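You operate a simulated robot arm through the tools that you are given. There is no shell and no other tool. Be economical: measure what you need, move in short steps, check, and stop when the job is done.

You are at the controls of a simulated two-armed robot. One attempt, no reset.

## Task
Pick up the socket wrench from the top of the small bench with one hand, pass it to the other hand and put it on the shelf of the small bench.

The check looks at the end state, three seconds after you hand in, the way a careful person would. Anything else that was tipped, shoved, dropped, spilled or broken makes it a failure.

## Robot
Two 7-joint arms with four-finger grippers on one trunk, on a base that drives. Base frame: it is fixed to the floor where the robot stands at the start and does not move with it; the origin is under the middle of the robot, x ahead of it, y to its left, z up. Lengths are in m, angles in degrees, forces in N, time in s.
The left shoulder is at the start at [0.04, 0.181, 1.13], the right one opposite. With the tool pointing down near the work surface each hand reaches from about 0.32 to 0.84 m from the robot's upright axis, wherever it stands, measured 20 degrees to its own side. Places, roughly: shelf of the small bench [0.6, 0.5, 0.3]. Payload 3.67 kg a hand.
The tool frame of a hand sits at the grasp point between the pads (the TCP): z along the fingers, y along the line on which they close. The tips reach 0.028 m beyond it. Largest opening 0.112 m; the body of the gripper starts 0.073 m behind the TCP.
Orientation is that of the tool frame in the base frame, as a unit quaternion [w, x, y, z]. With the fingers straight down and closing along the base's y, the tool's x points along the base's -x, its y along +y and its z along -z.

## Interface
- The arms move only by the tool servo_tool. It takes "left_increments", "right_increments" or both (then of equal length, played together; a hand with none holds still); each is a list that holds one entry, the list of rows, each a list of 7 numbers: the shift along the tool's x, y, z in m, then the turn, a rotation vector about the tool's x, y, z in degrees, then the opening, from 0 (shut) to 1 (fully open). In form: [[[x, y, z, ax, ay, az, hand], ...]]. A call has 1 to 20 rows; each row is the pose to reach, as a shift and turn from the pose commanded when the call began, along the tool's axes at that moment. Each row takes 0.2 s and may step no farther than 0.05 m and 8.6 degrees from the row before; otherwise, or with a gripper value out of range, the whole call is refused. A pose out of reach is approached as far as the arm can. The call stops where the force on the tool passes 40 N (or 10 N more than at its start, if that is more) or the arm is blocked; 0.2 s more then pass. Each finger halts on what it meets, pressing with about 39 N; the grip force reading is that of the motor and also rises with nothing between the fingers. The clock runs only during rows and for 0.2 s after the last one: add rows that repeat a pose to give the fingers time. It gives the time, the measured TCP pose, the force on the tool (base axes), the opening and the grip force at its end, in the units of the frame above (readings bear some noise), with the torque about the TCP (base axes, N m) and any sound that the robot's microphone picked up.
- Cameras (640 x 400 px; columns grow to the right, rows downward): "scene" is now at [0.0925, 0.039, 1.3441]; the picture's right is [0.47, -0.88, 0.00], its down [-0.63, -0.34, -0.70] and it looks along [0.61, 0.33, -0.72] (base axes); focal length 222 px, centre (320, 200). "left" rides on the left gripper at [0.06, 0.018, -0.104] in its tool frame; the picture's right is [-0.29, 0.96, 0.00], its down [-0.80, -0.24, -0.55] and it looks along [-0.53, -0.16, 0.83] (tool axes); focal length 234 px, centre (320, 200). "right" rides on the right gripper at [0.06, -0.018, -0.104] in its tool frame; the picture's right is [0.29, 0.96, 0.00], its down [-0.80, 0.24, -0.55] and it looks along [-0.53, 0.16, 0.83] (tool axes); focal length 234 px, centre (320, 200). There is no depth. A picture from a camera that has moved, and an enlarged one, comes with that camera's place and axes in the base frame and with its lens.
- grab_frame(camera): a new picture of that camera. No time passes.
- slide_trunk(by): slides the trunk up (or, below 0, down) by that many m; the arms and the scene camera ride with it, the base frame stays. It gives what a move gives, with no picture.
- base_move(legs): drives the robot by 1 to 6 legs, each [ahead, left, turn to the left] in m, m and degrees, along the robot's own axes; the way and the turn of a leg run together, so that a leg with both is an arc; at most 1.5 m and 180 degrees a leg. The arms and the cameras ride along, it lands a little off, and it stops where it bumps. It gives what a move gives.
- aim_head(pan, tilt): turns the head with the scene camera to pan (to the left, within 86 degrees either way) and tilt (down, from -29 to 69), counted from straight ahead of the robot. It gives what a move gives.
- inspect(camera, box): a new picture of the part [left, top, right, bottom] of that camera's present view, enlarged. No time passes.
- job_done(): hands the job in; it is judged then, once.

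Work in short steps. Places have to be worked out from the pictures, the camera data and where the tool is seen: move nearer, look again, correct. Check each grasp and each placing, and mend what went wrong. You have 120 turns and 108 pictures in all, those below and enlarged ones among them. Open the grippers and draw the arms clear of the work before you hand the job in, unless the task says otherwise; then end with one line.

The tools are called after "Call:" by a JSON object that holds its "fn" and its "kwargs". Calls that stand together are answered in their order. servo_tool: Moves the arms, as the interface text tells. Its arguments: {"type":"object","properties":{"left_increments":{"type":"array"},"right_increments":{"type":"array"}},"required":[]} The other tools are called the same way: slide_trunk (by) slides the trunk up or down; base_move (legs) drives the base; aim_head (pan, tilt) turns the head that bears the scene camera; grab_frame (camera) takes a picture; inspect (camera, box) takes an enlarged picture of a part of a camera's view; job_done () hands the job in.

At the start:

```text
t: 0.0
left_tool_pos: [0.5125, 0.483, 1.1339]
left_tcp_rot: [0.0, 0.0, 1.0, -0.001]
left_force: [-0.6, 0.4, 0.3]
left_ft_torque: [-0.01, -0.02, 0.02]
left_finger_gap: 0.1119
left_finger_force: 0.0
right_tool_pos: [0.5414, -0.0246, 1.1276]
right_tcp_rot: [-0.001, 0.0, 1.0, 0.0]
right_force: [0.9, 0.3, -0.5]
right_ft_torque: [-0.01, 0.0, 0.01]
right_finger_gap: 0.112
right_finger_force: 0.0
trunk travel left (down, up): [-0.25, 0.264]
robot x, y, heading: [0.0008, -0.0007, 0.2]
head pan, tilt: [28.2, 46.0]
```

scene: 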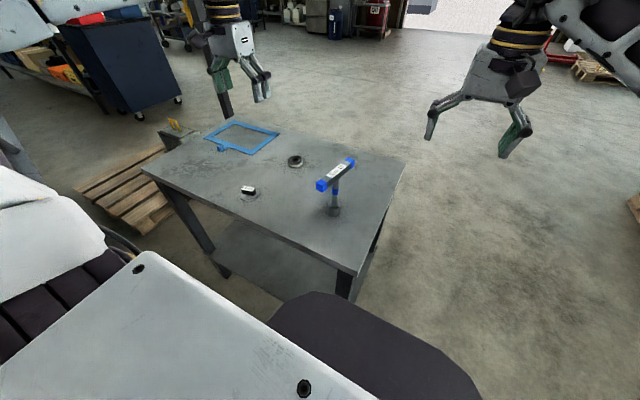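
right: 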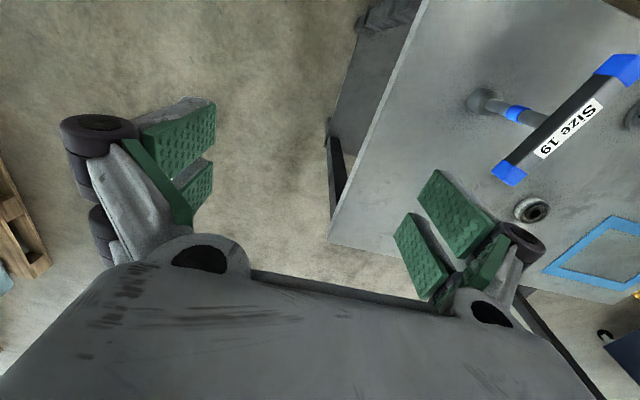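
left: 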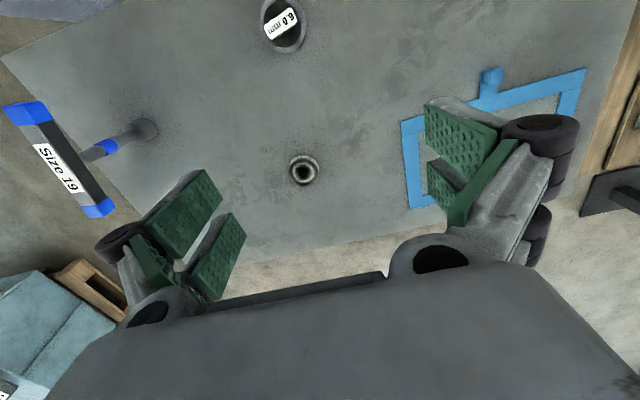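

I'll start with a closer look at the bench to understand the wrench, which seems to be a T-handle standing upright.

Call:
{"fn": "inspect", "kwargs": {"camera": "scene", "box": [130, 100, 420, 300]}}

Call:
{"fn": "inspect", "kwargs": {"camera": "right", "box": [440, 20, 640, 240]}}

```text
2.00 times, centred on (275, 200) of scene
camera zoom: at [0.0925, 0.039, 1.3441], right [0.47, -0.88, 0.0], down [-0.63, -0.34, -0.7], along [0.61, 0.33, -0.72], focal length 444 px, centre (410, 200)
```

zoom: 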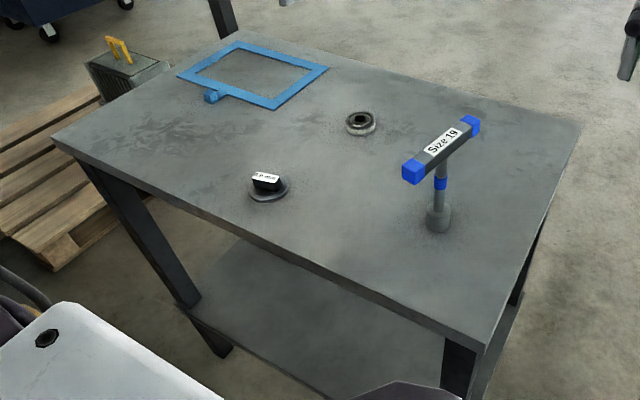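

```text
1.82 times, centred on (540, 130) of right
camera zoom: at [0.4811, -0.042, 1.2318], right [-0.29, 0.96, 0.0], down [0.8, 0.24, 0.55], along [0.53, 0.16, -0.83], focal length 426 px, centre (-80, 327)
```

zoom: 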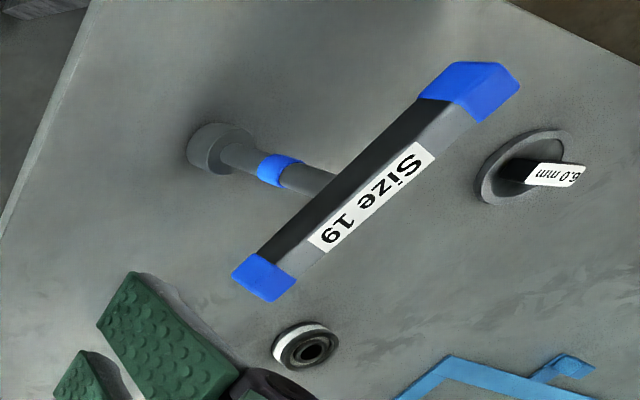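

The wrench triangulates to a socket base near (0.48, 0.205), with the handle centre near (0.478, 0.202, 1.003) and pointing about -12° from x. The table top is at about 0.85, spanning x 0.34–0.83 and y 0.08–0.91. I'll bring the right hand above the handle and turn it 12°.

Call:
{"fn": "servo_tool", "kwargs": {"right_increments": [[[0.01, 0.038, 0, 0, 0, 2, 1], [0.021, 0.076, 0, 0, 0, 4, 1], [0.031, 0.114, 0, 0, 0, 6, 1], [0.042, 0.151, 0, 0, 0, 8, 1], [0.052, 0.189, 0, 0, 0, 10, 1], [0.063, 0.227, 0, 0, 0, 12, 1], [0.063, 0.227, 0, 0, 0, 12, 1]]]}}

Call:
{"fn": "grab_frame", "kwargs": {"camera": "right"}}

Call:
{"fn": "grab_frame", "kwargs": {"camera": "scene"}}

```text
t: 1.6
left_tool_pos: [0.5132, 0.4828, 1.1347]
left_tcp_rot: [0.0, 0.0, 1.0, 0.001]
left_force: [0.3, 0.0, 0.3]
left_ft_torque: [0.06, -0.04, 0.04]
left_finger_gap: 0.1119
left_finger_force: 0.1
right_tool_pos: [0.478, 0.2047, 1.1268]
right_tcp_rot: [0.0, 0.105, 0.995, 0.0]
right_force: [0.6, -0.3, 0.4]
right_ft_torque: [0.02, 0.02, 0.03]
right_finger_gap: 0.1121
right_finger_force: 0.1
trunk travel left (down, up): [-0.25, 0.264]
robot x, y, heading: [-0.0007, 0.0021, 0.3]
head pan, tilt: [28.2, 46.0]
```

```text
102 pictures are left
camera right: at [0.4161, 0.1998, 1.2313], right [-0.08, 1.0, 0.0], down [0.83, 0.07, 0.55], along [0.55, 0.05, -0.83], focal length 234 px, centre (320, 200)
```

right: 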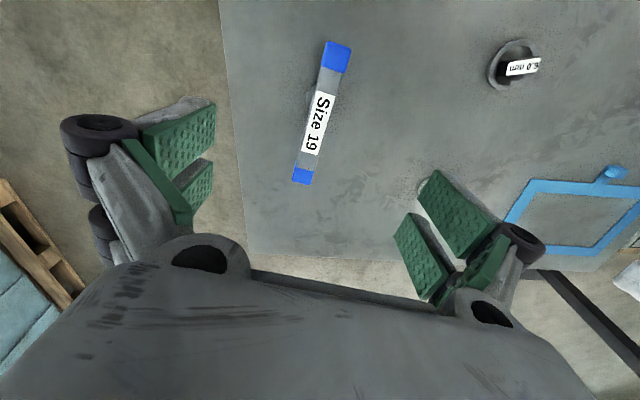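

```text
101 pictures are left
camera scene: at [0.093, 0.0377, 1.3441], right [0.47, -0.88, 0.0], down [-0.63, -0.34, -0.7], along [0.61, 0.33, -0.72], focal length 222 px, centre (320, 200)
```

scene: 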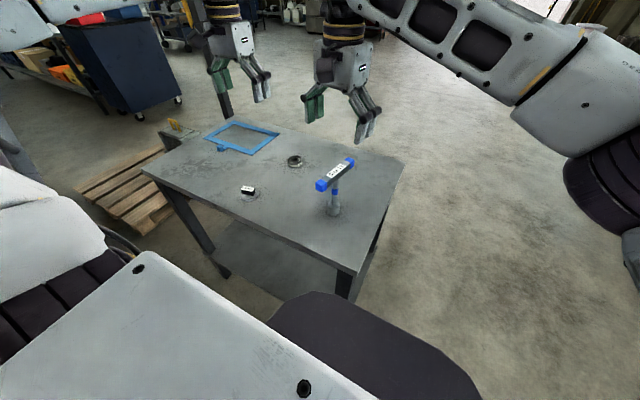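

The hand is centred over the handle, whose ends recheck at (0.42, 0.215) and (0.534, 0.191). I'll lower to z≈1.005, still open.

Call:
{"fn": "servo_tool", "kwargs": {"right_increments": [[[0, 0, 0.03, 0, 0, 0, 1], [0, -0.001, 0.06, 0, 0, 0, 1], [0, -0.001, 0.09, 0, 0, 0, 1], [0, -0.001, 0.11, 0, 0, 0, 1], [0, -0.001, 0.121, 0, 0, 0, 1], [0, -0.001, 0.121, 0, 0, 0, 1]]]}}

Call:
{"fn": "grab_frame", "kwargs": {"camera": "right"}}

Call:
{"fn": "inspect", "kwargs": {"camera": "scene", "box": [270, 100, 430, 230]}}

Call:
{"fn": "grab_frame", "kwargs": {"camera": "left"}}

```text
t: 3.0
left_tool_pos: [0.5123, 0.4831, 1.1328]
left_tcp_rot: [0.0, 0.0, 1.0, 0.0]
left_force: [0.5, 0.0, 0.7]
left_ft_torque: [-0.01, -0.01, 0.01]
left_finger_gap: 0.112
left_finger_force: 0.1
right_tool_pos: [0.478, 0.2028, 1.0065]
right_tcp_rot: [0.0, 0.104, 0.995, 0.0]
right_force: [-0.8, 0.6, -0.4]
right_ft_torque: [-0.02, -0.01, 0.03]
right_finger_gap: 0.1119
right_finger_force: 0.1
trunk travel left (down, up): [-0.25, 0.264]
robot x, y, heading: [0.0004, 0.0007, 0.0]
head pan, tilt: [28.2, 46.0]
```

```text
100 pictures are left
camera right: at [0.4147, 0.1982, 1.1106], right [-0.08, 1.0, 0.0], down [0.83, 0.07, 0.55], along [0.55, 0.05, -0.83], focal length 234 px, centre (320, 200)
```

right: 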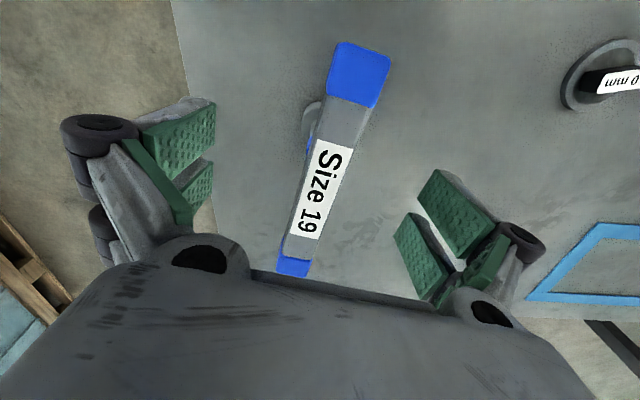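

```text
3.08 times, centred on (350, 165) of scene
camera zoom: at [0.0926, 0.0391, 1.3441], right [0.47, -0.88, 0.0], down [-0.63, -0.34, -0.69], along [0.61, 0.33, -0.72], focal length 683 px, centre (228, 308)
```

zoom: 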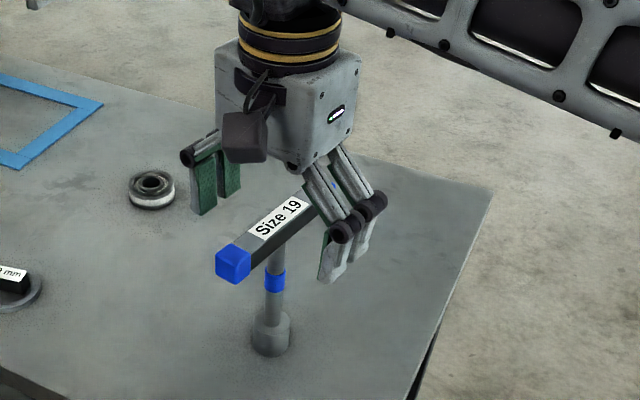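

```text
98 pictures are left
camera left: at [0.4525, 0.5013, 1.2367], right [0.29, 0.96, 0.0], down [0.8, -0.24, 0.55], along [0.53, -0.16, -0.83], focal length 234 px, centre (320, 200)
```

left: 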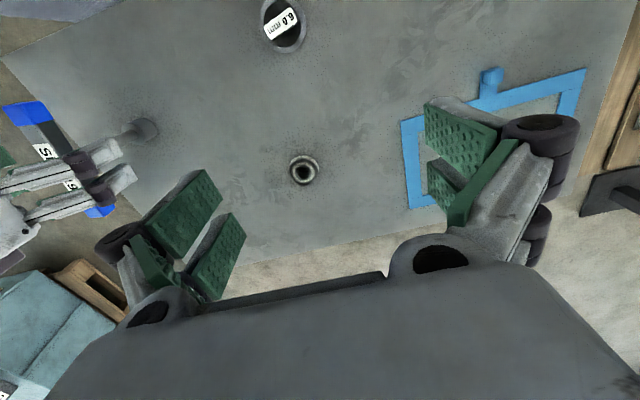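

The handle lies between the open fingers. I'll close the right hand slowly.

Call:
{"fn": "servo_tool", "kwargs": {"right_increments": [[[0, 0, 0, 0, 0, 0, 0.7], [0, 0, 0, 0, 0, 0, 0.5], [0, 0, 0, 0, 0, 0, 0.3], [0, 0, 0, 0, 0, 0, 0.15], [0, 0, 0, 0, 0, 0, 0], [0, 0, 0, 0, 0, 0, 0], [0, 0, 0, 0, 0, 0, 0]]]}}

Call:
{"fn": "inspect", "kwargs": {"camera": "scene", "box": [270, 100, 430, 230]}}

Call:
{"fn": "grab_frame", "kwargs": {"camera": "right"}}

```text
t: 4.6
left_tool_pos: [0.5128, 0.4826, 1.1338]
left_tcp_rot: [0.0, 0.0, 1.0, 0.0]
left_force: [-0.4, -1.0, 0.0]
left_ft_torque: [0.01, 0.03, 0.02]
left_finger_gap: 0.1119
left_finger_force: 0.1
right_tool_pos: [0.4778, 0.2032, 1.0071]
right_tcp_rot: [-0.001, 0.105, 0.994, 0.0]
right_force: [0.2, 0.0, -0.2]
right_ft_torque: [-0.02, -0.01, 0.0]
right_finger_gap: 0.0192
right_finger_force: 38.8
trunk travel left (down, up): [-0.25, 0.264]
robot x, y, heading: [0.001, 0.0026, -0.1]
head pan, tilt: [28.2, 46.0]
```

```text
3.08 times, centred on (350, 165) of scene
camera zoom: at [0.0925, 0.039, 1.3441], right [0.47, -0.88, 0.0], down [-0.63, -0.34, -0.7], along [0.61, 0.33, -0.72], focal length 683 px, centre (228, 308)
```

zoom: 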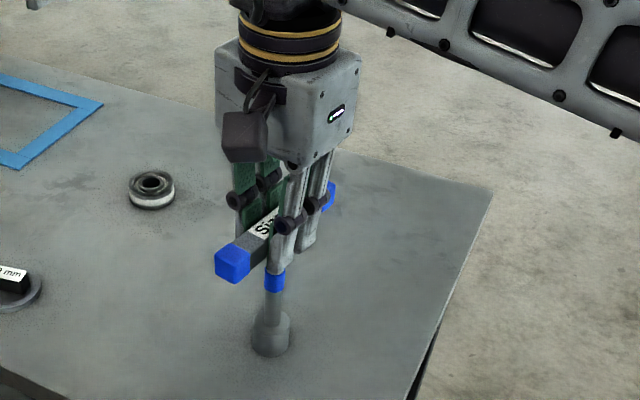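

```text
96 pictures are left
camera right: at [0.4148, 0.1981, 1.1109], right [-0.08, 1.0, 0.0], down [0.83, 0.07, 0.55], along [0.55, 0.05, -0.83], focal length 234 px, centre (320, 200)
```

right: 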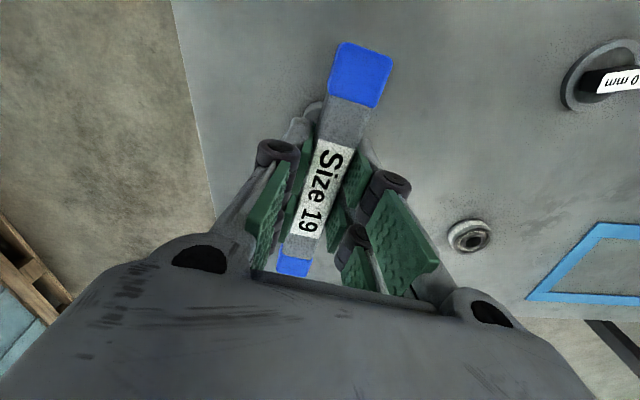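

The grip is solid, with a 0.019 m gap and 38.8 N. I'll lift straight up by 0.2 m.

Call:
{"fn": "servo_tool", "kwargs": {"right_increments": [[[0, 0, -0.02, 0, 0, 0, 0], [0, 0, -0.05, 0, 0, 0, 0], [0, 0, -0.08, 0, 0, 0, 0], [0, 0, -0.12, 0, 0, 0, 0], [0, 0, -0.16, 0, 0, 0, 0], [0, 0, -0.2, 0, 0, 0, 0], [0, 0, -0.2, 0, 0, 0, 0]]]}}

Call:
{"fn": "grab_frame", "kwargs": {"camera": "scene"}}

```text
t: 6.2
left_tool_pos: [0.514, 0.4839, 1.1323]
left_tcp_rot: [-0.001, -0.001, 1.0, 0.001]
left_force: [0.3, 0.4, 0.1]
left_ft_torque: [0.04, 0.0, -0.01]
left_finger_gap: 0.112
left_finger_force: 0.1
right_tool_pos: [0.48, 0.2019, 1.2075]
right_tcp_rot: [-0.001, 0.105, 0.995, 0.0]
right_force: [0.2, -0.4, -2.4]
right_ft_torque: [-0.01, 0.0, -0.02]
right_finger_gap: 0.0193
right_finger_force: 39.0
trunk travel left (down, up): [-0.25, 0.264]
robot x, y, heading: [0.0014, -0.0057, 0.1]
head pan, tilt: [28.2, 46.0]
```

```text
95 pictures are left
camera scene: at [0.0933, 0.0389, 1.344], right [0.47, -0.88, 0.0], down [-0.63, -0.34, -0.69], along [0.61, 0.33, -0.72], focal length 222 px, centre (320, 200)
```

scene: 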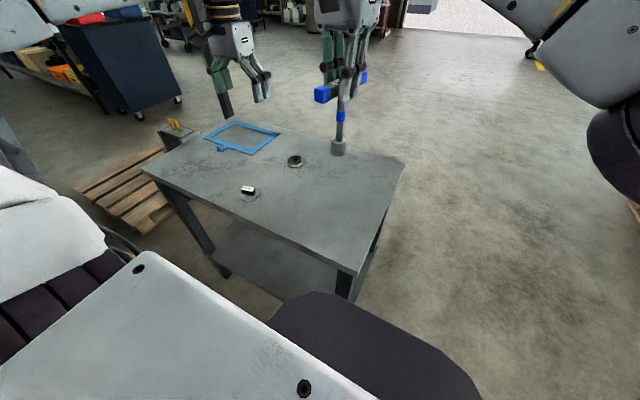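

The wrench is held at about 0.25 kg. I'll move it to a handover spot near (0.62, 0.08, 1.2) and yaw the hand to +45°, so the left hand can reach the shaft diagonally, perpendicular to the handle.

Call:
{"fn": "servo_tool", "kwargs": {"right_increments": [[[-0.02, -0.011, 0, 0, 0, -7.1, 0], [-0.041, -0.022, 0, 0, 0, -14.2, 0], [-0.061, -0.033, 0, 0, 0, -21.4, 0], [-0.081, -0.044, 0, 0, 0, -28.5, 0], [-0.101, -0.055, 0, 0, 0, -35.6, 0], [-0.122, -0.066, 0, 0, 0, -42.7, 0], [-0.142, -0.077, 0, 0, 0, -49.9, 0], [-0.162, -0.088, 0, 0, 0, -57, 0], [-0.162, -0.088, 0, 0, 0, -57, 0]]]}}

Call:
{"fn": "aim_head", "kwargs": {"pan": 15, "tilt": 25}}

Call:
{"fn": "grab_frame", "kwargs": {"camera": "scene"}}

```text
t: 8.2
left_tool_pos: [0.5118, 0.4828, 1.1339]
left_tcp_rot: [0.0, 0.001, 1.0, 0.001]
left_force: [0.6, -1.0, -0.8]
left_ft_torque: [-0.01, 0.01, 0.0]
left_finger_gap: 0.1121
left_finger_force: 0.0
right_tool_pos: [0.6092, 0.0798, 1.2043]
right_tcp_rot: [-0.001, -0.383, 0.924, 0.0]
right_force: [-0.1, 0.1, -2.5]
right_ft_torque: [0.0, 0.0, -0.01]
right_finger_gap: 0.0192
right_finger_force: 39.5
right hand out of reach, approached as far as the arm can: row 8, 9
trunk travel left (down, up): [-0.25, 0.264]
robot x, y, heading: [0.0016, -0.0005, 0.0]
head pan, tilt: [28.2, 46.0]
```

```text
t: 9.0
left_tool_pos: [0.5115, 0.483, 1.1323]
left_tcp_rot: [0.0, 0.0, 1.0, 0.0]
left_force: [-0.1, 0.2, -0.4]
left_ft_torque: [-0.01, 0.02, 0.03]
left_finger_gap: 0.1119
left_finger_force: 0.1
right_tool_pos: [0.6091, 0.0781, 1.2038]
right_tcp_rot: [0.001, -0.382, 0.924, 0.0]
right_force: [-0.4, 0.7, -3.4]
right_ft_torque: [-0.01, 0.03, -0.03]
right_finger_gap: 0.019
right_finger_force: 39.1
trunk travel left (down, up): [-0.25, 0.264]
robot x, y, heading: [0.0005, -0.0014, 0.2]
head pan, tilt: [15.0, 25.0]
```

```text
94 pictures are left
camera scene: at [0.111, 0.0247, 1.3759], right [0.26, -0.97, 0.0], down [-0.41, -0.11, -0.91], along [0.87, 0.23, -0.42], focal length 222 px, centre (320, 200)
```

scene: 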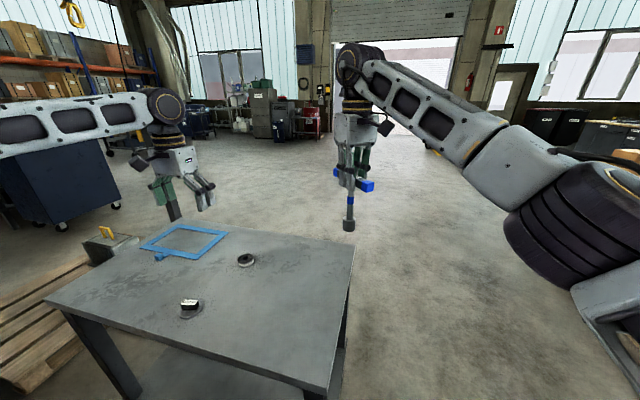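

The right hand holds the wrench at (0.609, 0.079), with the shaft exposed from z 1.10 to 1.176 and the blue ring at about 1.145. Next I pitch the left hand up to 25° below horizontal, in place.

Call:
{"fn": "servo_tool", "kwargs": {"left_increments": [[[0, 0, 0, 0, -8.1, 0, 1], [0, 0, 0, 0, -16.2, 0, 1], [0, 0, 0, 0, -24.3, 0, 1], [0, 0, 0, 0, -32.4, 0, 1], [0, 0, 0, 0, -40.6, 0, 1], [0, 0, 0, 0, -48.8, 0, 1], [0, 0, 0, 0, -57, 0, 1], [0, 0, 0, 0, -65, 0, 1], [0, 0, 0, 0, -65, 0, 1]]]}}

Call:
{"fn": "grab_frame", "kwargs": {"camera": "scene"}}

```text
t: 11.0
left_tool_pos: [0.513, 0.4847, 1.1333]
left_tcp_rot: [0.538, -0.001, 0.843, 0.001]
left_force: [0.0, 0.3, -0.6]
left_ft_torque: [-0.02, 0.01, 0.0]
left_finger_gap: 0.112
left_finger_force: 0.1
right_tool_pos: [0.6098, 0.0777, 1.2038]
right_tcp_rot: [0.0, -0.382, 0.924, 0.001]
right_force: [0.4, 0.0, -2.9]
right_ft_torque: [-0.02, -0.02, -0.02]
right_finger_gap: 0.0191
right_finger_force: 38.8
trunk travel left (down, up): [-0.25, 0.264]
robot x, y, heading: [0.003, 0.0008, -0.2]
head pan, tilt: [15.0, 25.0]
```

```text
93 pictures are left
camera scene: at [0.111, 0.0248, 1.376], right [0.26, -0.97, 0.0], down [-0.41, -0.11, -0.91], along [0.88, 0.23, -0.42], focal length 222 px, centre (320, 200)
```

scene: 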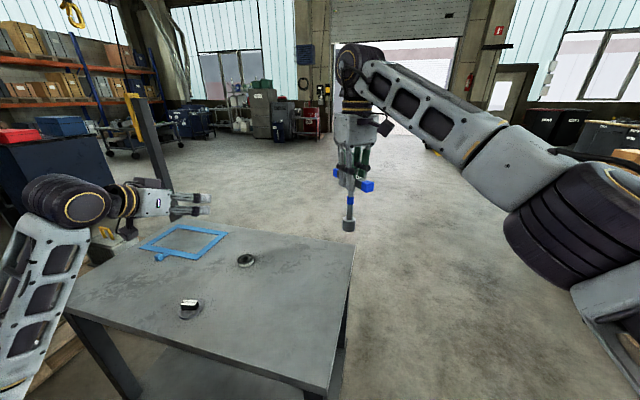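

The pitch worked. Now I yaw 45° to the right and translate to a pre-grasp 0.14 m short of the shaft.

Call:
{"fn": "servo_tool", "kwargs": {"left_increments": [[[0, -0.038, 0, 5.1, 0, 2.375, 1], [0, -0.077, 0, 10.2, 0, 4.75, 1], [0, -0.115, 0, 15.3, 0, 7.125, 1], [0, -0.154, 0, 20.4, 0, 9.5, 1], [0, -0.192, 0, 25.5, 0, 11.875, 1], [0, -0.23, 0, 30.6, 0, 14.25, 1], [0, -0.269, 0, 35.7, 0, 16.625, 1], [0, -0.307, -0.003, 40.8, 0, 19, 1], [0, -0.307, -0.003, 40.8, 0, 19, 1]]]}}

Call:
{"fn": "grab_frame", "kwargs": {"camera": "scene"}}

Call:
{"fn": "grab_frame", "kwargs": {"camera": "left"}}

```text
t: 13.0
left_tool_pos: [0.5095, 0.1774, 1.1357]
left_tcp_rot: [0.496, 0.323, 0.779, -0.206]
left_force: [-0.4, -0.4, -0.7]
left_ft_torque: [0.0, 0.03, 0.02]
left_finger_gap: 0.1119
left_finger_force: 0.0
right_tool_pos: [0.6089, 0.0793, 1.2031]
right_tcp_rot: [0.001, -0.382, 0.924, 0.001]
right_force: [-0.4, 1.1, -2.9]
right_ft_torque: [-0.06, 0.03, 0.01]
right_finger_gap: 0.0192
right_finger_force: 38.7
trunk travel left (down, up): [-0.25, 0.264]
robot x, y, heading: [-0.0003, 0.0018, 0.1]
head pan, tilt: [15.0, 25.0]
```

```text
92 pictures are left
camera scene: at [0.1105, 0.0253, 1.376], right [0.26, -0.97, 0.0], down [-0.41, -0.11, -0.91], along [0.88, 0.23, -0.42], focal length 222 px, centre (320, 200)
```

scene: 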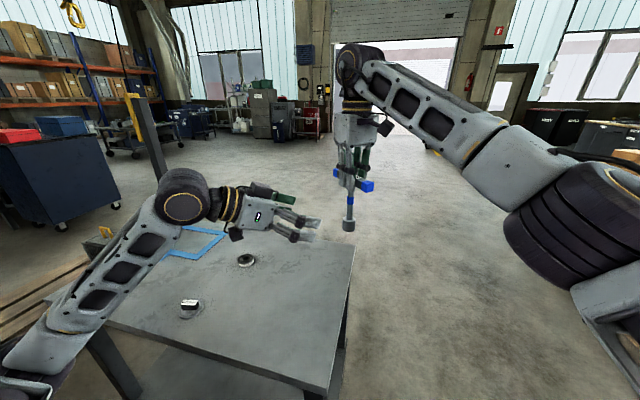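

```text
91 pictures are left
camera left: at [0.4374, 0.2745, 1.1254], right [0.76, 0.59, 0.26], down [-0.29, -0.05, 0.96], along [0.58, -0.81, 0.13], focal length 234 px, centre (320, 200)
```

left: 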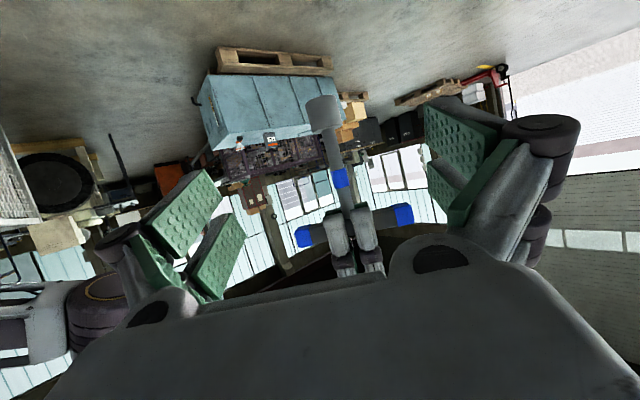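

The shaft is centred in the left view and triangulates to (0.609, 0.080), with the ring at z≈1.142. I'll advance horizontally 0.14 m so the fingers straddle the shaft just below the ring.

Call:
{"fn": "servo_tool", "kwargs": {"left_increments": [[[-0.0148, 0, 0.0318, 0, 0, 0, 1], [-0.0296, 0, 0.0635, 0, 0, 0, 1], [-0.0443, 0, 0.095, 0, 0, 0, 1], [-0.053, 0, 0.114, 0, 0, 0, 1], [-0.059, 0, 0.127, 0, 0, 0, 1], [-0.059, 0, 0.127, 0, 0, 0, 1]]]}}

Call:
{"fn": "grab_frame", "kwargs": {"camera": "left"}}

Call:
{"fn": "inspect", "kwargs": {"camera": "scene", "box": [240, 90, 440, 260]}}

```text
t: 14.4
left_tool_pos: [0.6107, 0.0787, 1.1361]
left_tcp_rot: [0.497, 0.322, 0.779, -0.205]
left_force: [-0.1, 0.0, -0.3]
left_ft_torque: [-0.05, 0.02, 0.01]
left_finger_gap: 0.1121
left_finger_force: 0.0
right_tool_pos: [0.6091, 0.0787, 1.2036]
right_tcp_rot: [0.0, -0.382, 0.924, 0.0]
right_force: [0.4, -0.1, -2.4]
right_ft_torque: [-0.05, 0.0, 0.02]
right_finger_gap: 0.0191
right_finger_force: 39.0
trunk travel left (down, up): [-0.25, 0.264]
robot x, y, heading: [-0.001, -0.0028, -0.1]
head pan, tilt: [15.0, 25.0]
```

```text
90 pictures are left
camera left: at [0.5375, 0.1745, 1.1245], right [0.76, 0.59, 0.26], down [-0.29, -0.05, 0.96], along [0.58, -0.8, 0.13], focal length 234 px, centre (320, 200)
```

left: 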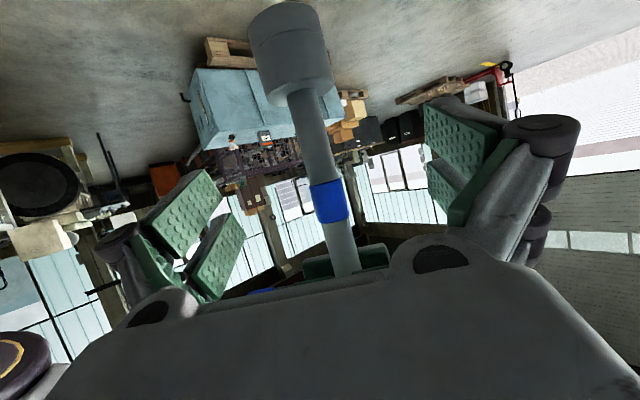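

```text
2.35 times, centred on (340, 175) of scene
camera zoom: at [0.1108, 0.0249, 1.376], right [0.26, -0.97, 0.0], down [-0.41, -0.11, -0.91], along [0.88, 0.23, -0.42], focal length 522 px, centre (273, 259)
```

zoom: 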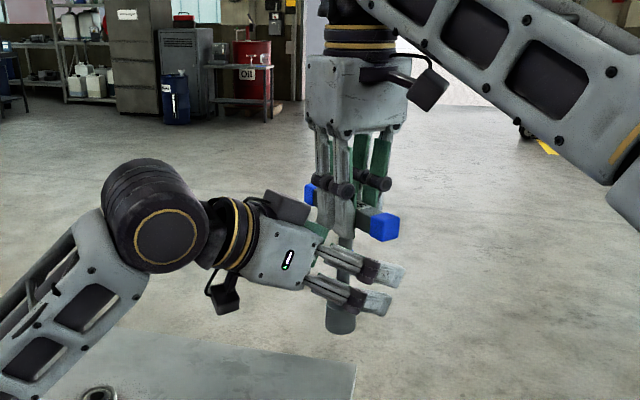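

The shaft is between the left fingers with clearance to the right hand. I'll close the left hand slowly.

Call:
{"fn": "servo_tool", "kwargs": {"left_increments": [[[0, 0, 0, 0, 0, 0, 0.7], [0, 0, 0, 0, 0, 0, 0.5], [0, 0, 0, 0, 0, 0, 0.3], [0, 0, 0, 0, 0, 0, 0.15], [0, 0, 0, 0, 0, 0, 0], [0, 0, 0, 0, 0, 0, 0], [0, 0, 0, 0, 0, 0, 0]]]}}

Call:
{"fn": "grab_frame", "kwargs": {"camera": "left"}}

Call:
{"fn": "inspect", "kwargs": {"camera": "scene", "box": [240, 90, 440, 260]}}

```text
t: 16.0
left_tool_pos: [0.6109, 0.0794, 1.1342]
left_tcp_rot: [0.498, 0.321, 0.78, -0.205]
left_force: [21.1, 11.0, -0.1]
left_ft_torque: [0.2, 0.33, -0.07]
left_finger_gap: 0.0136
left_finger_force: 38.7
right_tool_pos: [0.6086, 0.079, 1.2038]
right_tcp_rot: [-0.001, -0.383, 0.924, 0.0]
right_force: [-22.3, -11.5, -2.8]
right_ft_torque: [-1.0, 1.2, 0.04]
right_finger_gap: 0.0193
right_finger_force: 38.8
trunk travel left (down, up): [-0.25, 0.264]
robot x, y, heading: [-0.0001, -0.0009, 0.3]
head pan, tilt: [15.0, 25.0]
```

```text
88 pictures are left
camera left: at [0.5384, 0.1758, 1.1243], right [0.76, 0.59, 0.26], down [-0.29, -0.05, 0.96], along [0.58, -0.8, 0.13], focal length 234 px, centre (320, 200)
```

left: 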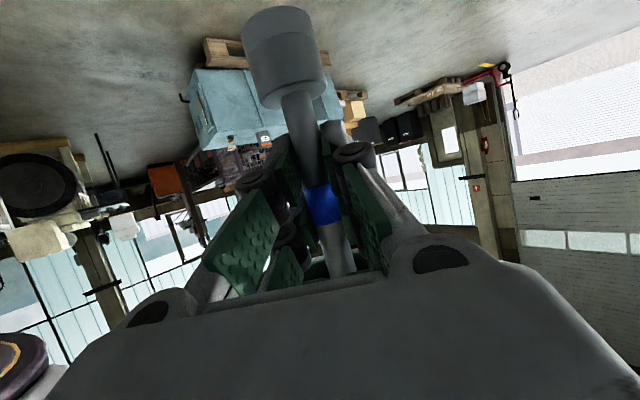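

```text
2.35 times, centred on (340, 175) of scene
camera zoom: at [0.1109, 0.0247, 1.376], right [0.26, -0.97, 0.0], down [-0.41, -0.11, -0.91], along [0.88, 0.23, -0.42], focal length 522 px, centre (273, 259)
```

zoom: 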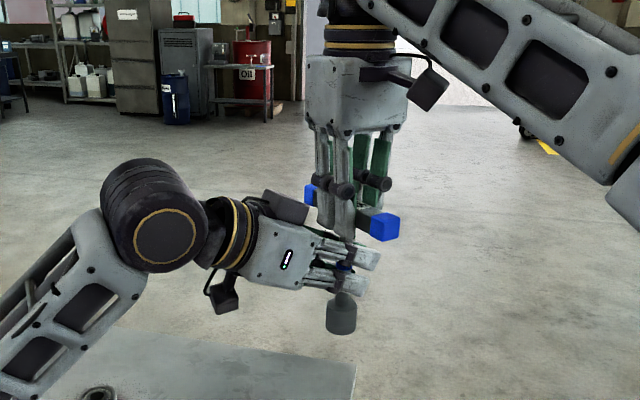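

Both hands hold it, but there's about 24 N of side load from a slightly off-centre left grip. I'll shift the left hand 1.5 mm along its +y to relieve it before releasing the right.

Call:
{"fn": "servo_tool", "kwargs": {"left_increments": [[[0, 0.0015, 0, 0, 0, 0, 0], [0, 0.0015, 0, 0, 0, 0, 0]]]}}

```text
t: 16.6
left_tool_pos: [0.6101, 0.0785, 1.1353]
left_tcp_rot: [0.496, 0.322, 0.779, -0.206]
left_force: [22.5, 9.0, 1.8]
left_ft_torque: [0.22, 0.37, -0.04]
left_finger_gap: 0.0135
left_finger_force: 39.5
right_tool_pos: [0.6098, 0.0781, 1.202]
right_tcp_rot: [-0.001, -0.382, 0.924, 0.0]
right_force: [-23.3, -9.0, -4.5]
right_ft_torque: [-0.84, 1.25, 0.07]
right_finger_gap: 0.0193
right_finger_force: 39.2
trunk travel left (down, up): [-0.25, 0.264]
robot x, y, heading: [-0.0001, 0.0021, 0.2]
head pan, tilt: [15.0, 25.0]
```

The load barely changed, so it's just a static preload. I'll open the right hand slightly, to about a 0.045 m gap so it doesn't touch the left palm, and check the wrench stays put.

Call:
{"fn": "servo_tool", "kwargs": {"right_increments": [[[0, 0, 0, 0, 0, 0, 0.2], [0, 0, 0, 0, 0, 0, 0.3], [0, 0, 0, 0, 0, 0, 0.4], [0, 0, 0, 0, 0, 0, 0.4]]]}}

Call:
{"fn": "inspect", "kwargs": {"camera": "scene", "box": [240, 90, 440, 260]}}

```text
t: 17.6
left_tool_pos: [0.6099, 0.0791, 1.1346]
left_tcp_rot: [0.496, 0.322, 0.78, -0.206]
left_force: [-0.9, 0.5, -0.8]
left_ft_torque: [-0.03, -0.01, -0.02]
left_finger_gap: 0.0135
left_finger_force: 38.8
right_tool_pos: [0.6105, 0.0782, 1.204]
right_tcp_rot: [0.001, -0.382, 0.924, 0.001]
right_force: [-0.4, -0.4, 1.0]
right_ft_torque: [0.02, -0.02, 0.05]
right_finger_gap: 0.0445
right_finger_force: 0.1
trunk travel left (down, up): [-0.25, 0.264]
robot x, y, heading: [0.0001, 0.0, -0.3]
head pan, tilt: [15.0, 25.0]
```

```text
2.35 times, centred on (340, 175) of scene
camera zoom: at [0.111, 0.0248, 1.376], right [0.26, -0.97, 0.0], down [-0.41, -0.11, -0.91], along [0.88, 0.23, -0.42], focal length 522 px, centre (273, 259)
```

zoom: 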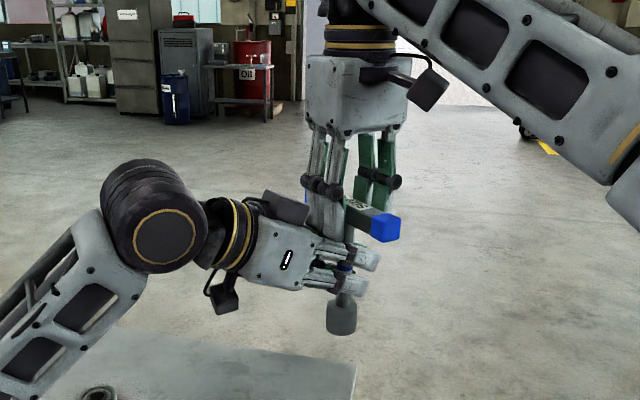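

The wrench stays firmly in the left hand. I'll raise the right hand straight up, then take it out to the right.

Call:
{"fn": "servo_tool", "kwargs": {"right_increments": [[[0, 0, -0.02, 0, 0, 0, 0.4], [0, 0, -0.05, 0, 0, 0, 0.4], [0, 0, -0.08, 0, 0, 0, 0.4], [0, 0, -0.11, 0, 0, 0, 0.4], [0.03, -0.03, -0.11, 0, 0, 0, 0.4], [0.06, -0.06, -0.11, 0, 0, 0, 0.4], [0.09, -0.09, -0.11, 0, 0, 0, 0.4], [0.12, -0.12, -0.11, 0, 0, 0, 0.4], [0.15, -0.15, -0.11, 0, 0, 0, 0.4], [0.18, -0.18, -0.11, 0, 0, 0, 0.4]]]}}

Call:
{"fn": "grab_frame", "kwargs": {"camera": "scene"}}

Call:
{"fn": "grab_frame", "kwargs": {"camera": "left"}}

```text
t: 19.8
left_tool_pos: [0.6094, 0.0788, 1.1363]
left_tcp_rot: [0.496, 0.323, 0.78, -0.205]
left_force: [0.1, -0.9, -0.5]
left_ft_torque: [-0.01, 0.0, 0.01]
left_finger_gap: 0.0132
left_finger_force: 39.0
right_tool_pos: [0.5494, -0.1408, 1.2737]
right_tcp_rot: [0.003, -0.378, 0.926, 0.001]
right_force: [-0.3, -0.7, -0.1]
right_ft_torque: [0.02, 0.01, -0.02]
right_finger_gap: 0.0449
right_finger_force: 0.1
right hand out of reach, approached as far as the arm can: row 1, 2, 3, 4, 5, 6, 7, 8, 9, 10
trunk travel left (down, up): [-0.25, 0.264]
robot x, y, heading: [-0.0026, 0.0035, -0.2]
head pan, tilt: [15.0, 25.0]
```

```text
85 pictures are left
camera scene: at [0.1105, 0.023, 1.3761], right [0.26, -0.97, 0.0], down [-0.41, -0.11, -0.91], along [0.88, 0.24, -0.42], focal length 222 px, centre (320, 200)
```

scene: 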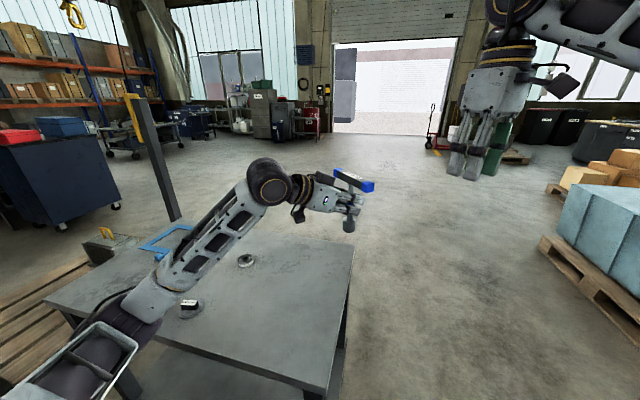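

```text
84 pictures are left
camera left: at [0.5379, 0.1744, 1.1243], right [0.76, 0.59, 0.26], down [-0.29, -0.05, 0.96], along [0.58, -0.8, 0.13], focal length 234 px, centre (320, 200)
```

left: 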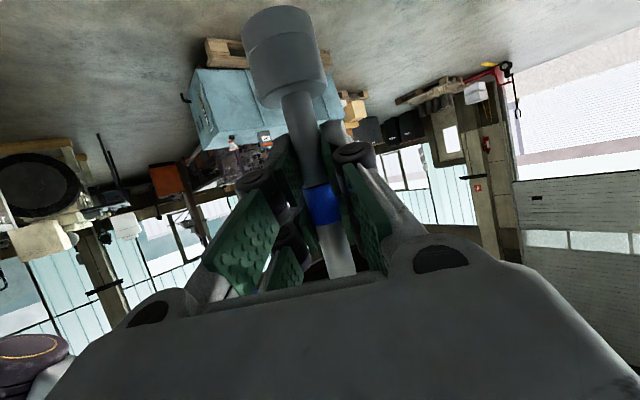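

The left hand holds the wrench and the right hand is clear. I'll back the robot 0.6 m away from the bench and look at the shelf.

Call:
{"fn": "base_move", "kwargs": {"legs": [[-0.6, 0, 0]]}}

Call:
{"fn": "aim_head", "kwargs": {"pan": 20, "tilt": 45}}

Call:
{"fn": "grab_frame", "kwargs": {"camera": "scene"}}

```text
t: 23.4
left_tool_pos: [0.0031, 0.0792, 1.1351]
left_tcp_rot: [0.497, 0.322, 0.779, -0.206]
left_force: [0.2, -0.5, -1.2]
left_ft_torque: [0.0, -0.04, -0.02]
left_finger_gap: 0.0132
left_finger_force: 38.7
right_tool_pos: [-0.0555, -0.1393, 1.2744]
right_tcp_rot: [0.003, -0.378, 0.926, 0.001]
right_force: [0.1, 1.0, 0.9]
right_ft_torque: [-0.01, 0.0, 0.01]
right_finger_gap: 0.0449
right_finger_force: 0.0
trunk travel left (down, up): [-0.25, 0.264]
robot x, y, heading: [-0.6086, 0.0014, -0.0]
head pan, tilt: [15.0, 25.0]
```

```text
t: 24.2
left_tool_pos: [0.0044, 0.079, 1.1345]
left_tcp_rot: [0.497, 0.321, 0.78, -0.205]
left_force: [-0.1, -0.4, -0.3]
left_ft_torque: [-0.01, 0.01, 0.01]
left_finger_gap: 0.0134
left_finger_force: 39.3
right_tool_pos: [-0.0561, -0.1402, 1.2723]
right_tcp_rot: [0.004, -0.378, 0.926, 0.001]
right_force: [-0.6, 0.3, 0.3]
right_ft_torque: [0.01, -0.01, 0.02]
right_finger_gap: 0.0446
right_finger_force: 0.0
trunk travel left (down, up): [-0.25, 0.264]
robot x, y, heading: [-0.604, -0.0018, 0.1]
head pan, tilt: [20.0, 45.0]
```

```text
83 pictures are left
camera scene: at [-0.5076, 0.0283, 1.3455], right [0.34, -0.94, 0.0], down [-0.66, -0.24, -0.71], along [0.66, 0.24, -0.71], focal length 222 px, centre (320, 200)
```

scene: 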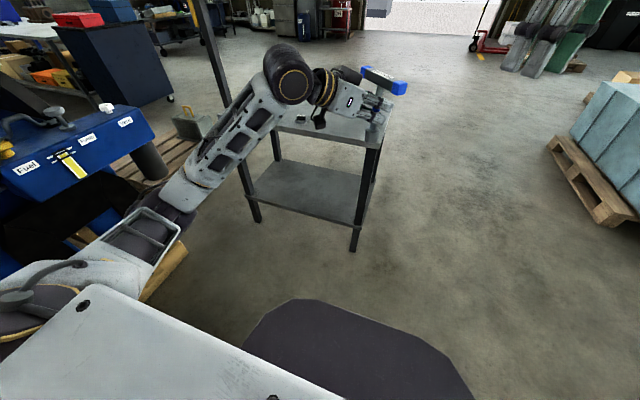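

The shelf is clear and open from the front, with its near-right corner at about (0.366, 0.107, 0.3). I'll look down to see the robot's own front extent.

Call:
{"fn": "aim_head", "kwargs": {"pan": 0, "tilt": 69}}

Call:
{"fn": "grab_frame", "kwargs": {"camera": "scene"}}

Call:
{"fn": "aim_head", "kwargs": {"pan": 70, "tilt": 40}}

Call:
{"fn": "grab_frame", "kwargs": {"camera": "scene"}}

```text
t: 25.1
left_tool_pos: [0.0051, 0.0787, 1.1349]
left_tcp_rot: [0.496, 0.322, 0.779, -0.206]
left_force: [0.9, 0.3, -0.4]
left_ft_torque: [0.0, -0.02, -0.01]
left_finger_gap: 0.0133
left_finger_force: 39.1
right_tool_pos: [-0.057, -0.1396, 1.2738]
right_tcp_rot: [0.003, -0.378, 0.926, 0.001]
right_force: [0.3, -0.5, 0.1]
right_ft_torque: [-0.01, 0.01, 0.02]
right_finger_gap: 0.0448
right_finger_force: 0.1
trunk travel left (down, up): [-0.25, 0.264]
robot x, y, heading: [-0.6076, 0.0005, -0.1]
head pan, tilt: [0.0, 68.8]
```

```text
82 pictures are left
camera scene: at [-0.5284, 0.0006, 1.3166], right [0.0, -1.0, 0.0], down [-0.93, 0.0, -0.36], along [0.36, 0.0, -0.93], focal length 222 px, centre (320, 200)
```

scene: 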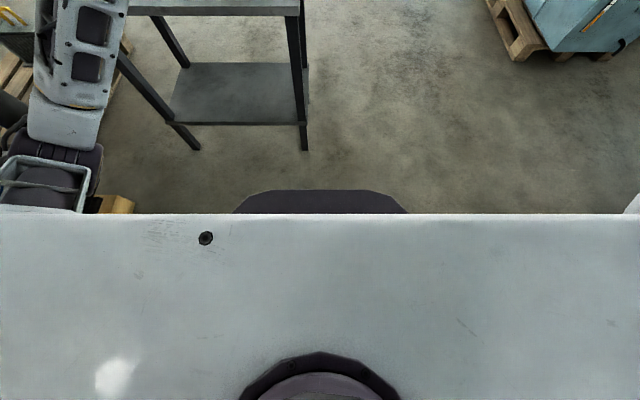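

```text
t: 26.5
left_tool_pos: [0.0051, 0.0783, 1.1343]
left_tcp_rot: [0.496, 0.322, 0.78, -0.205]
left_force: [-0.7, 0.1, 0.0]
left_ft_torque: [0.01, -0.01, 0.02]
left_finger_gap: 0.0134
left_finger_force: 38.9
right_tool_pos: [-0.0564, -0.1385, 1.2723]
right_tcp_rot: [0.003, -0.378, 0.926, 0.002]
right_force: [-0.1, -0.8, 0.2]
right_ft_torque: [-0.01, 0.03, 0.01]
right_finger_gap: 0.0447
right_finger_force: 0.0
trunk travel left (down, up): [-0.25, 0.264]
robot x, y, heading: [-0.6064, -0.0002, 0.2]
head pan, tilt: [70.0, 40.0]
```

```text
81 pictures are left
camera scene: at [-0.5553, 0.0803, 1.3527], right [0.94, -0.34, 0.0], down [-0.22, -0.6, -0.77], along [0.26, 0.72, -0.64], focal length 222 px, centre (320, 200)
```

scene: 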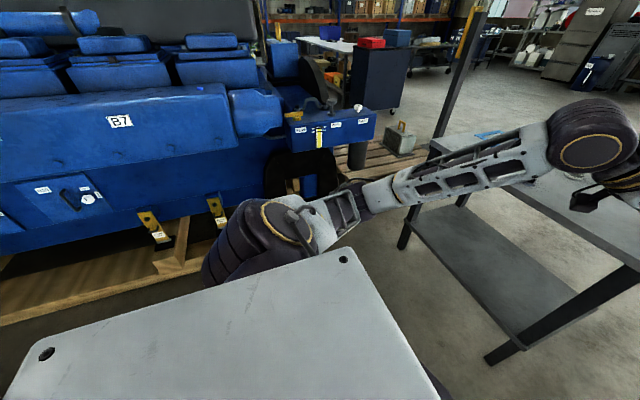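

The engine on the left is at y≥0.9, so there's ample room to lower. I'll slide the trunk down 0.25 m.

Call:
{"fn": "slide_trunk", "kwargs": {"by": -0.25}}

Call:
{"fn": "aim_head", "kwargs": {"pan": 10, "tilt": 50}}

Call:
{"fn": "grab_frame", "kwargs": {"camera": "scene"}}

```text
t: 29.1
left_tool_pos: [0.0039, 0.0788, 0.8861]
left_tcp_rot: [0.497, 0.322, 0.78, -0.205]
left_force: [0.2, -0.8, -0.6]
left_ft_torque: [-0.03, 0.03, -0.01]
left_finger_gap: 0.0137
left_finger_force: 38.7
right_tool_pos: [-0.0551, -0.1387, 1.0241]
right_tcp_rot: [0.003, -0.378, 0.926, 0.001]
right_force: [-0.4, -0.6, 0.6]
right_ft_torque: [0.01, -0.02, -0.02]
right_finger_gap: 0.045
right_finger_force: 0.0
trunk travel left (down, up): [0.0, 0.514]
robot x, y, heading: [-0.6063, -0.0013, 0.3]
head pan, tilt: [70.0, 40.0]
```

```text
t: 30.4
left_tool_pos: [0.0049, 0.0797, 0.8846]
left_tcp_rot: [0.497, 0.322, 0.779, -0.206]
left_force: [0.1, 0.9, 0.4]
left_ft_torque: [0.01, 0.0, -0.02]
left_finger_gap: 0.0133
left_finger_force: 38.7
right_tool_pos: [-0.0564, -0.1404, 1.0232]
right_tcp_rot: [0.002, -0.378, 0.926, 0.001]
right_force: [-0.4, 0.1, 0.5]
right_ft_torque: [-0.04, 0.0, -0.02]
right_finger_gap: 0.0447
right_finger_force: 0.1
trunk travel left (down, up): [0.0, 0.514]
robot x, y, heading: [-0.6037, 0.002, 0.1]
head pan, tilt: [10.0, 50.0]
```

```text
80 pictures are left
camera scene: at [-0.5086, 0.014, 1.0892], right [0.18, -0.98, 0.0], down [-0.75, -0.13, -0.64], along [0.63, 0.11, -0.77], focal length 222 px, centre (320, 200)
```

scene: 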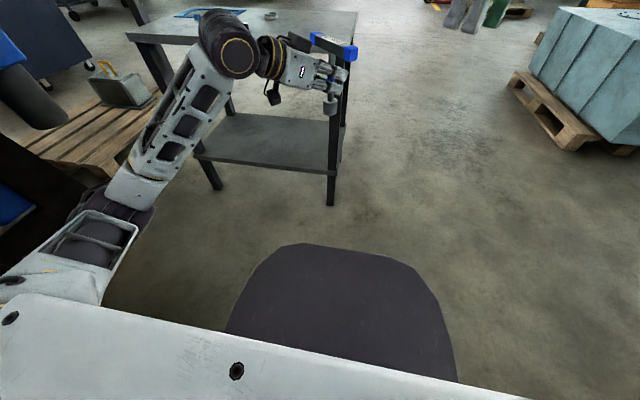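

The arm is low now and the lower trunk cover is at a fixed forward extent, so I'll keep the robot a little back from its starting x. Next I yaw the left hand to point straight ahead, moving it 0.22 m left and 0.1 m down.

Call:
{"fn": "servo_tool", "kwargs": {"left_increments": [[[0.0224, 0.0223, -0.0141, -5.83, 0, -2.71, 0], [0.0449, 0.0446, -0.0283, -11.66, 0, -5.43, 0], [0.0673, 0.0669, -0.0424, -17.5, 0, -8.14, 0], [0.0897, 0.0891, -0.0566, -23.3, 0, -10.86, 0], [0.1121, 0.1114, -0.0707, -29.1, 0, -13.57, 0], [0.1346, 0.1337, -0.0849, -35, 0, -16.3, 0], [0.157, 0.156, -0.099, -40.8, 0, -19, 0], [0.157, 0.156, -0.099, -40.8, 0, -19, 0]]]}}

Call:
{"fn": "grab_frame", "kwargs": {"camera": "scene"}}

```text
t: 32.1
left_tool_pos: [0.0034, 0.2976, 0.7841]
left_tcp_rot: [0.537, -0.002, 0.843, 0.001]
left_force: [-0.4, -0.4, -0.5]
left_ft_torque: [0.0, 0.01, 0.0]
left_finger_gap: 0.0135
left_finger_force: 39.0
right_tool_pos: [-0.0555, -0.1403, 1.0236]
right_tcp_rot: [0.003, -0.377, 0.926, 0.001]
right_force: [0.1, 0.3, 0.5]
right_ft_torque: [0.01, -0.01, 0.02]
right_finger_gap: 0.0447
right_finger_force: 0.1
trunk travel left (down, up): [0.0, 0.514]
robot x, y, heading: [-0.6058, -0.0033, -0.2]
head pan, tilt: [10.0, 50.0]
```

```text
79 pictures are left
camera scene: at [-0.5087, 0.0139, 1.0892], right [0.17, -0.98, 0.0], down [-0.75, -0.13, -0.64], along [0.63, 0.11, -0.77], focal length 222 px, centre (320, 200)
```

scene: 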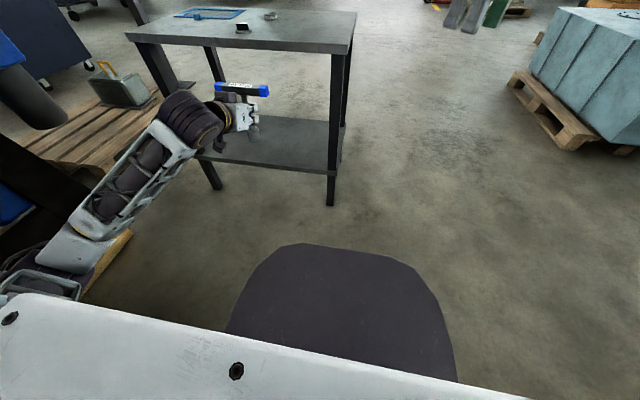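

The hand points straight ahead with the handle lying across y. I'll lower it straight down to z≈0.46, so the socket bottom is at about 0.37, above the shelf at 0.3.

Call:
{"fn": "servo_tool", "kwargs": {"left_increments": [[[0.0368, 0, 0.0172, 0, 0, 0, 0], [0.0736, 0, 0.0344, 0, 0, 0, 0], [0.1104, 0, 0.0516, 0, 0, 0, 0], [0.1473, 0, 0.0688, 0, 0, 0, 0], [0.184, 0, 0.086, 0, 0, 0, 0], [0.2209, 0, 0.1031, 0, 0, 0, 0], [0.2577, 0, 0.1203, 0, 0, 0, 0], [0.2945, 0, 0.1375, 0, 0, 0, 0], [0.2945, 0, 0.1375, 0, 0, 0, 0]]]}}

Call:
{"fn": "grab_frame", "kwargs": {"camera": "scene"}}

Call:
{"fn": "grab_frame", "kwargs": {"camera": "left"}}

```text
t: 34.1
left_tool_pos: [0.0018, 0.299, 0.4592]
left_tcp_rot: [0.538, -0.001, 0.843, 0.001]
left_force: [-0.1, 0.1, 1.0]
left_ft_torque: [0.01, -0.02, -0.01]
left_finger_gap: 0.0137
left_finger_force: 38.9
right_tool_pos: [-0.0565, -0.1387, 1.0235]
right_tcp_rot: [0.003, -0.378, 0.926, 0.001]
right_force: [0.1, -0.3, -0.4]
right_ft_torque: [-0.01, 0.04, 0.01]
right_finger_gap: 0.0446
right_finger_force: 0.0
trunk travel left (down, up): [0.0, 0.514]
robot x, y, heading: [-0.6058, -0.001, 0.1]
head pan, tilt: [10.0, 50.0]
```

```text
78 pictures are left
camera scene: at [-0.5088, 0.014, 1.0892], right [0.17, -0.98, 0.0], down [-0.75, -0.13, -0.64], along [0.63, 0.11, -0.77], focal length 222 px, centre (320, 200)
```

scene: 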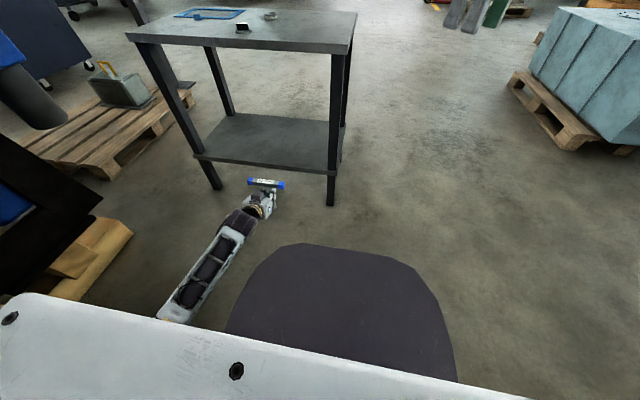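

```text
77 pictures are left
camera left: at [-0.1186, 0.3159, 0.4484], right [0.12, 0.96, 0.26], down [-0.16, -0.24, 0.96], along [0.98, -0.16, 0.13], focal length 234 px, centre (320, 200)
```

left: 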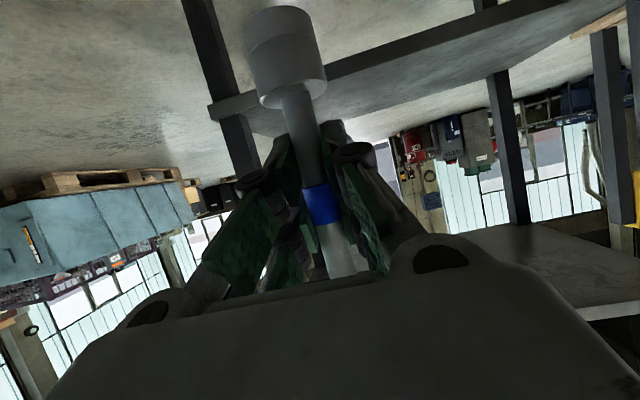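

The hand is at (0.00, 0.30, 0.459), level with the gap between shelf and top. I'll drive forward 0.35 m as a first step and check.

Call:
{"fn": "base_move", "kwargs": {"legs": [[0.35, 0, 0]]}}

Call:
{"fn": "grab_frame", "kwargs": {"camera": "scene"}}

Call:
{"fn": "grab_frame", "kwargs": {"camera": "left"}}

```text
t: 36.5
left_tool_pos: [0.3534, 0.303, 0.4583]
left_tcp_rot: [0.536, -0.004, 0.844, 0.003]
left_force: [0.4, -0.2, 0.5]
left_ft_torque: [0.0, -0.02, -0.01]
left_finger_gap: 0.0135
left_finger_force: 39.2
right_tool_pos: [0.2988, -0.1332, 1.024]
right_tcp_rot: [0.004, -0.382, 0.924, 0.001]
right_force: [-0.1, -0.6, 0.2]
right_ft_torque: [-0.03, 0.01, -0.05]
right_finger_gap: 0.0448
right_finger_force: 0.0
trunk travel left (down, up): [0.0, 0.514]
robot x, y, heading: [-0.2521, 0.0017, 0.6]
head pan, tilt: [10.0, 50.0]
```

```text
76 pictures are left
camera scene: at [-0.1546, 0.0162, 1.0891], right [0.18, -0.98, 0.0], down [-0.75, -0.14, -0.64], along [0.63, 0.12, -0.77], focal length 222 px, centre (320, 200)
```

scene: 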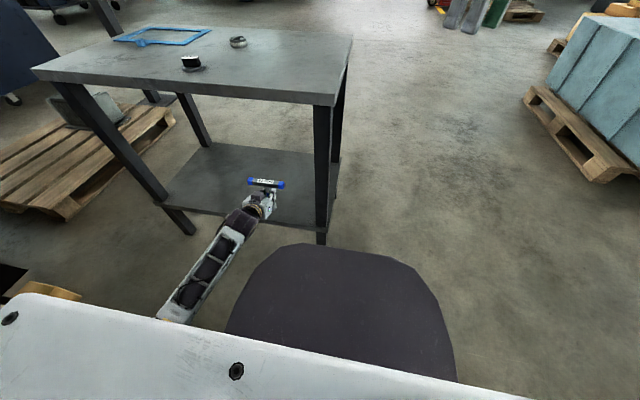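

```text
75 pictures are left
camera left: at [0.2329, 0.3205, 0.4482], right [0.11, 0.96, 0.26], down [-0.16, -0.24, 0.96], along [0.98, -0.15, 0.13], focal length 234 px, centre (320, 200)
```

left: 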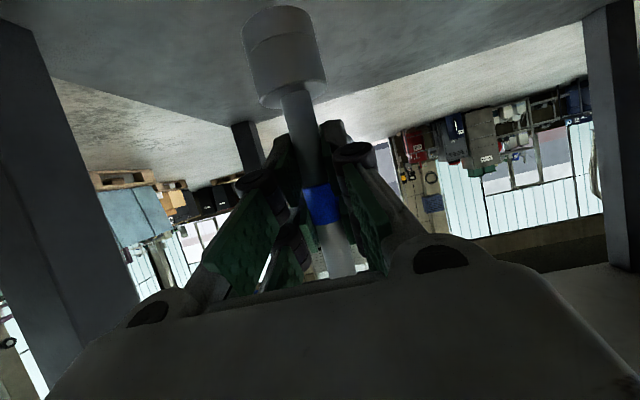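

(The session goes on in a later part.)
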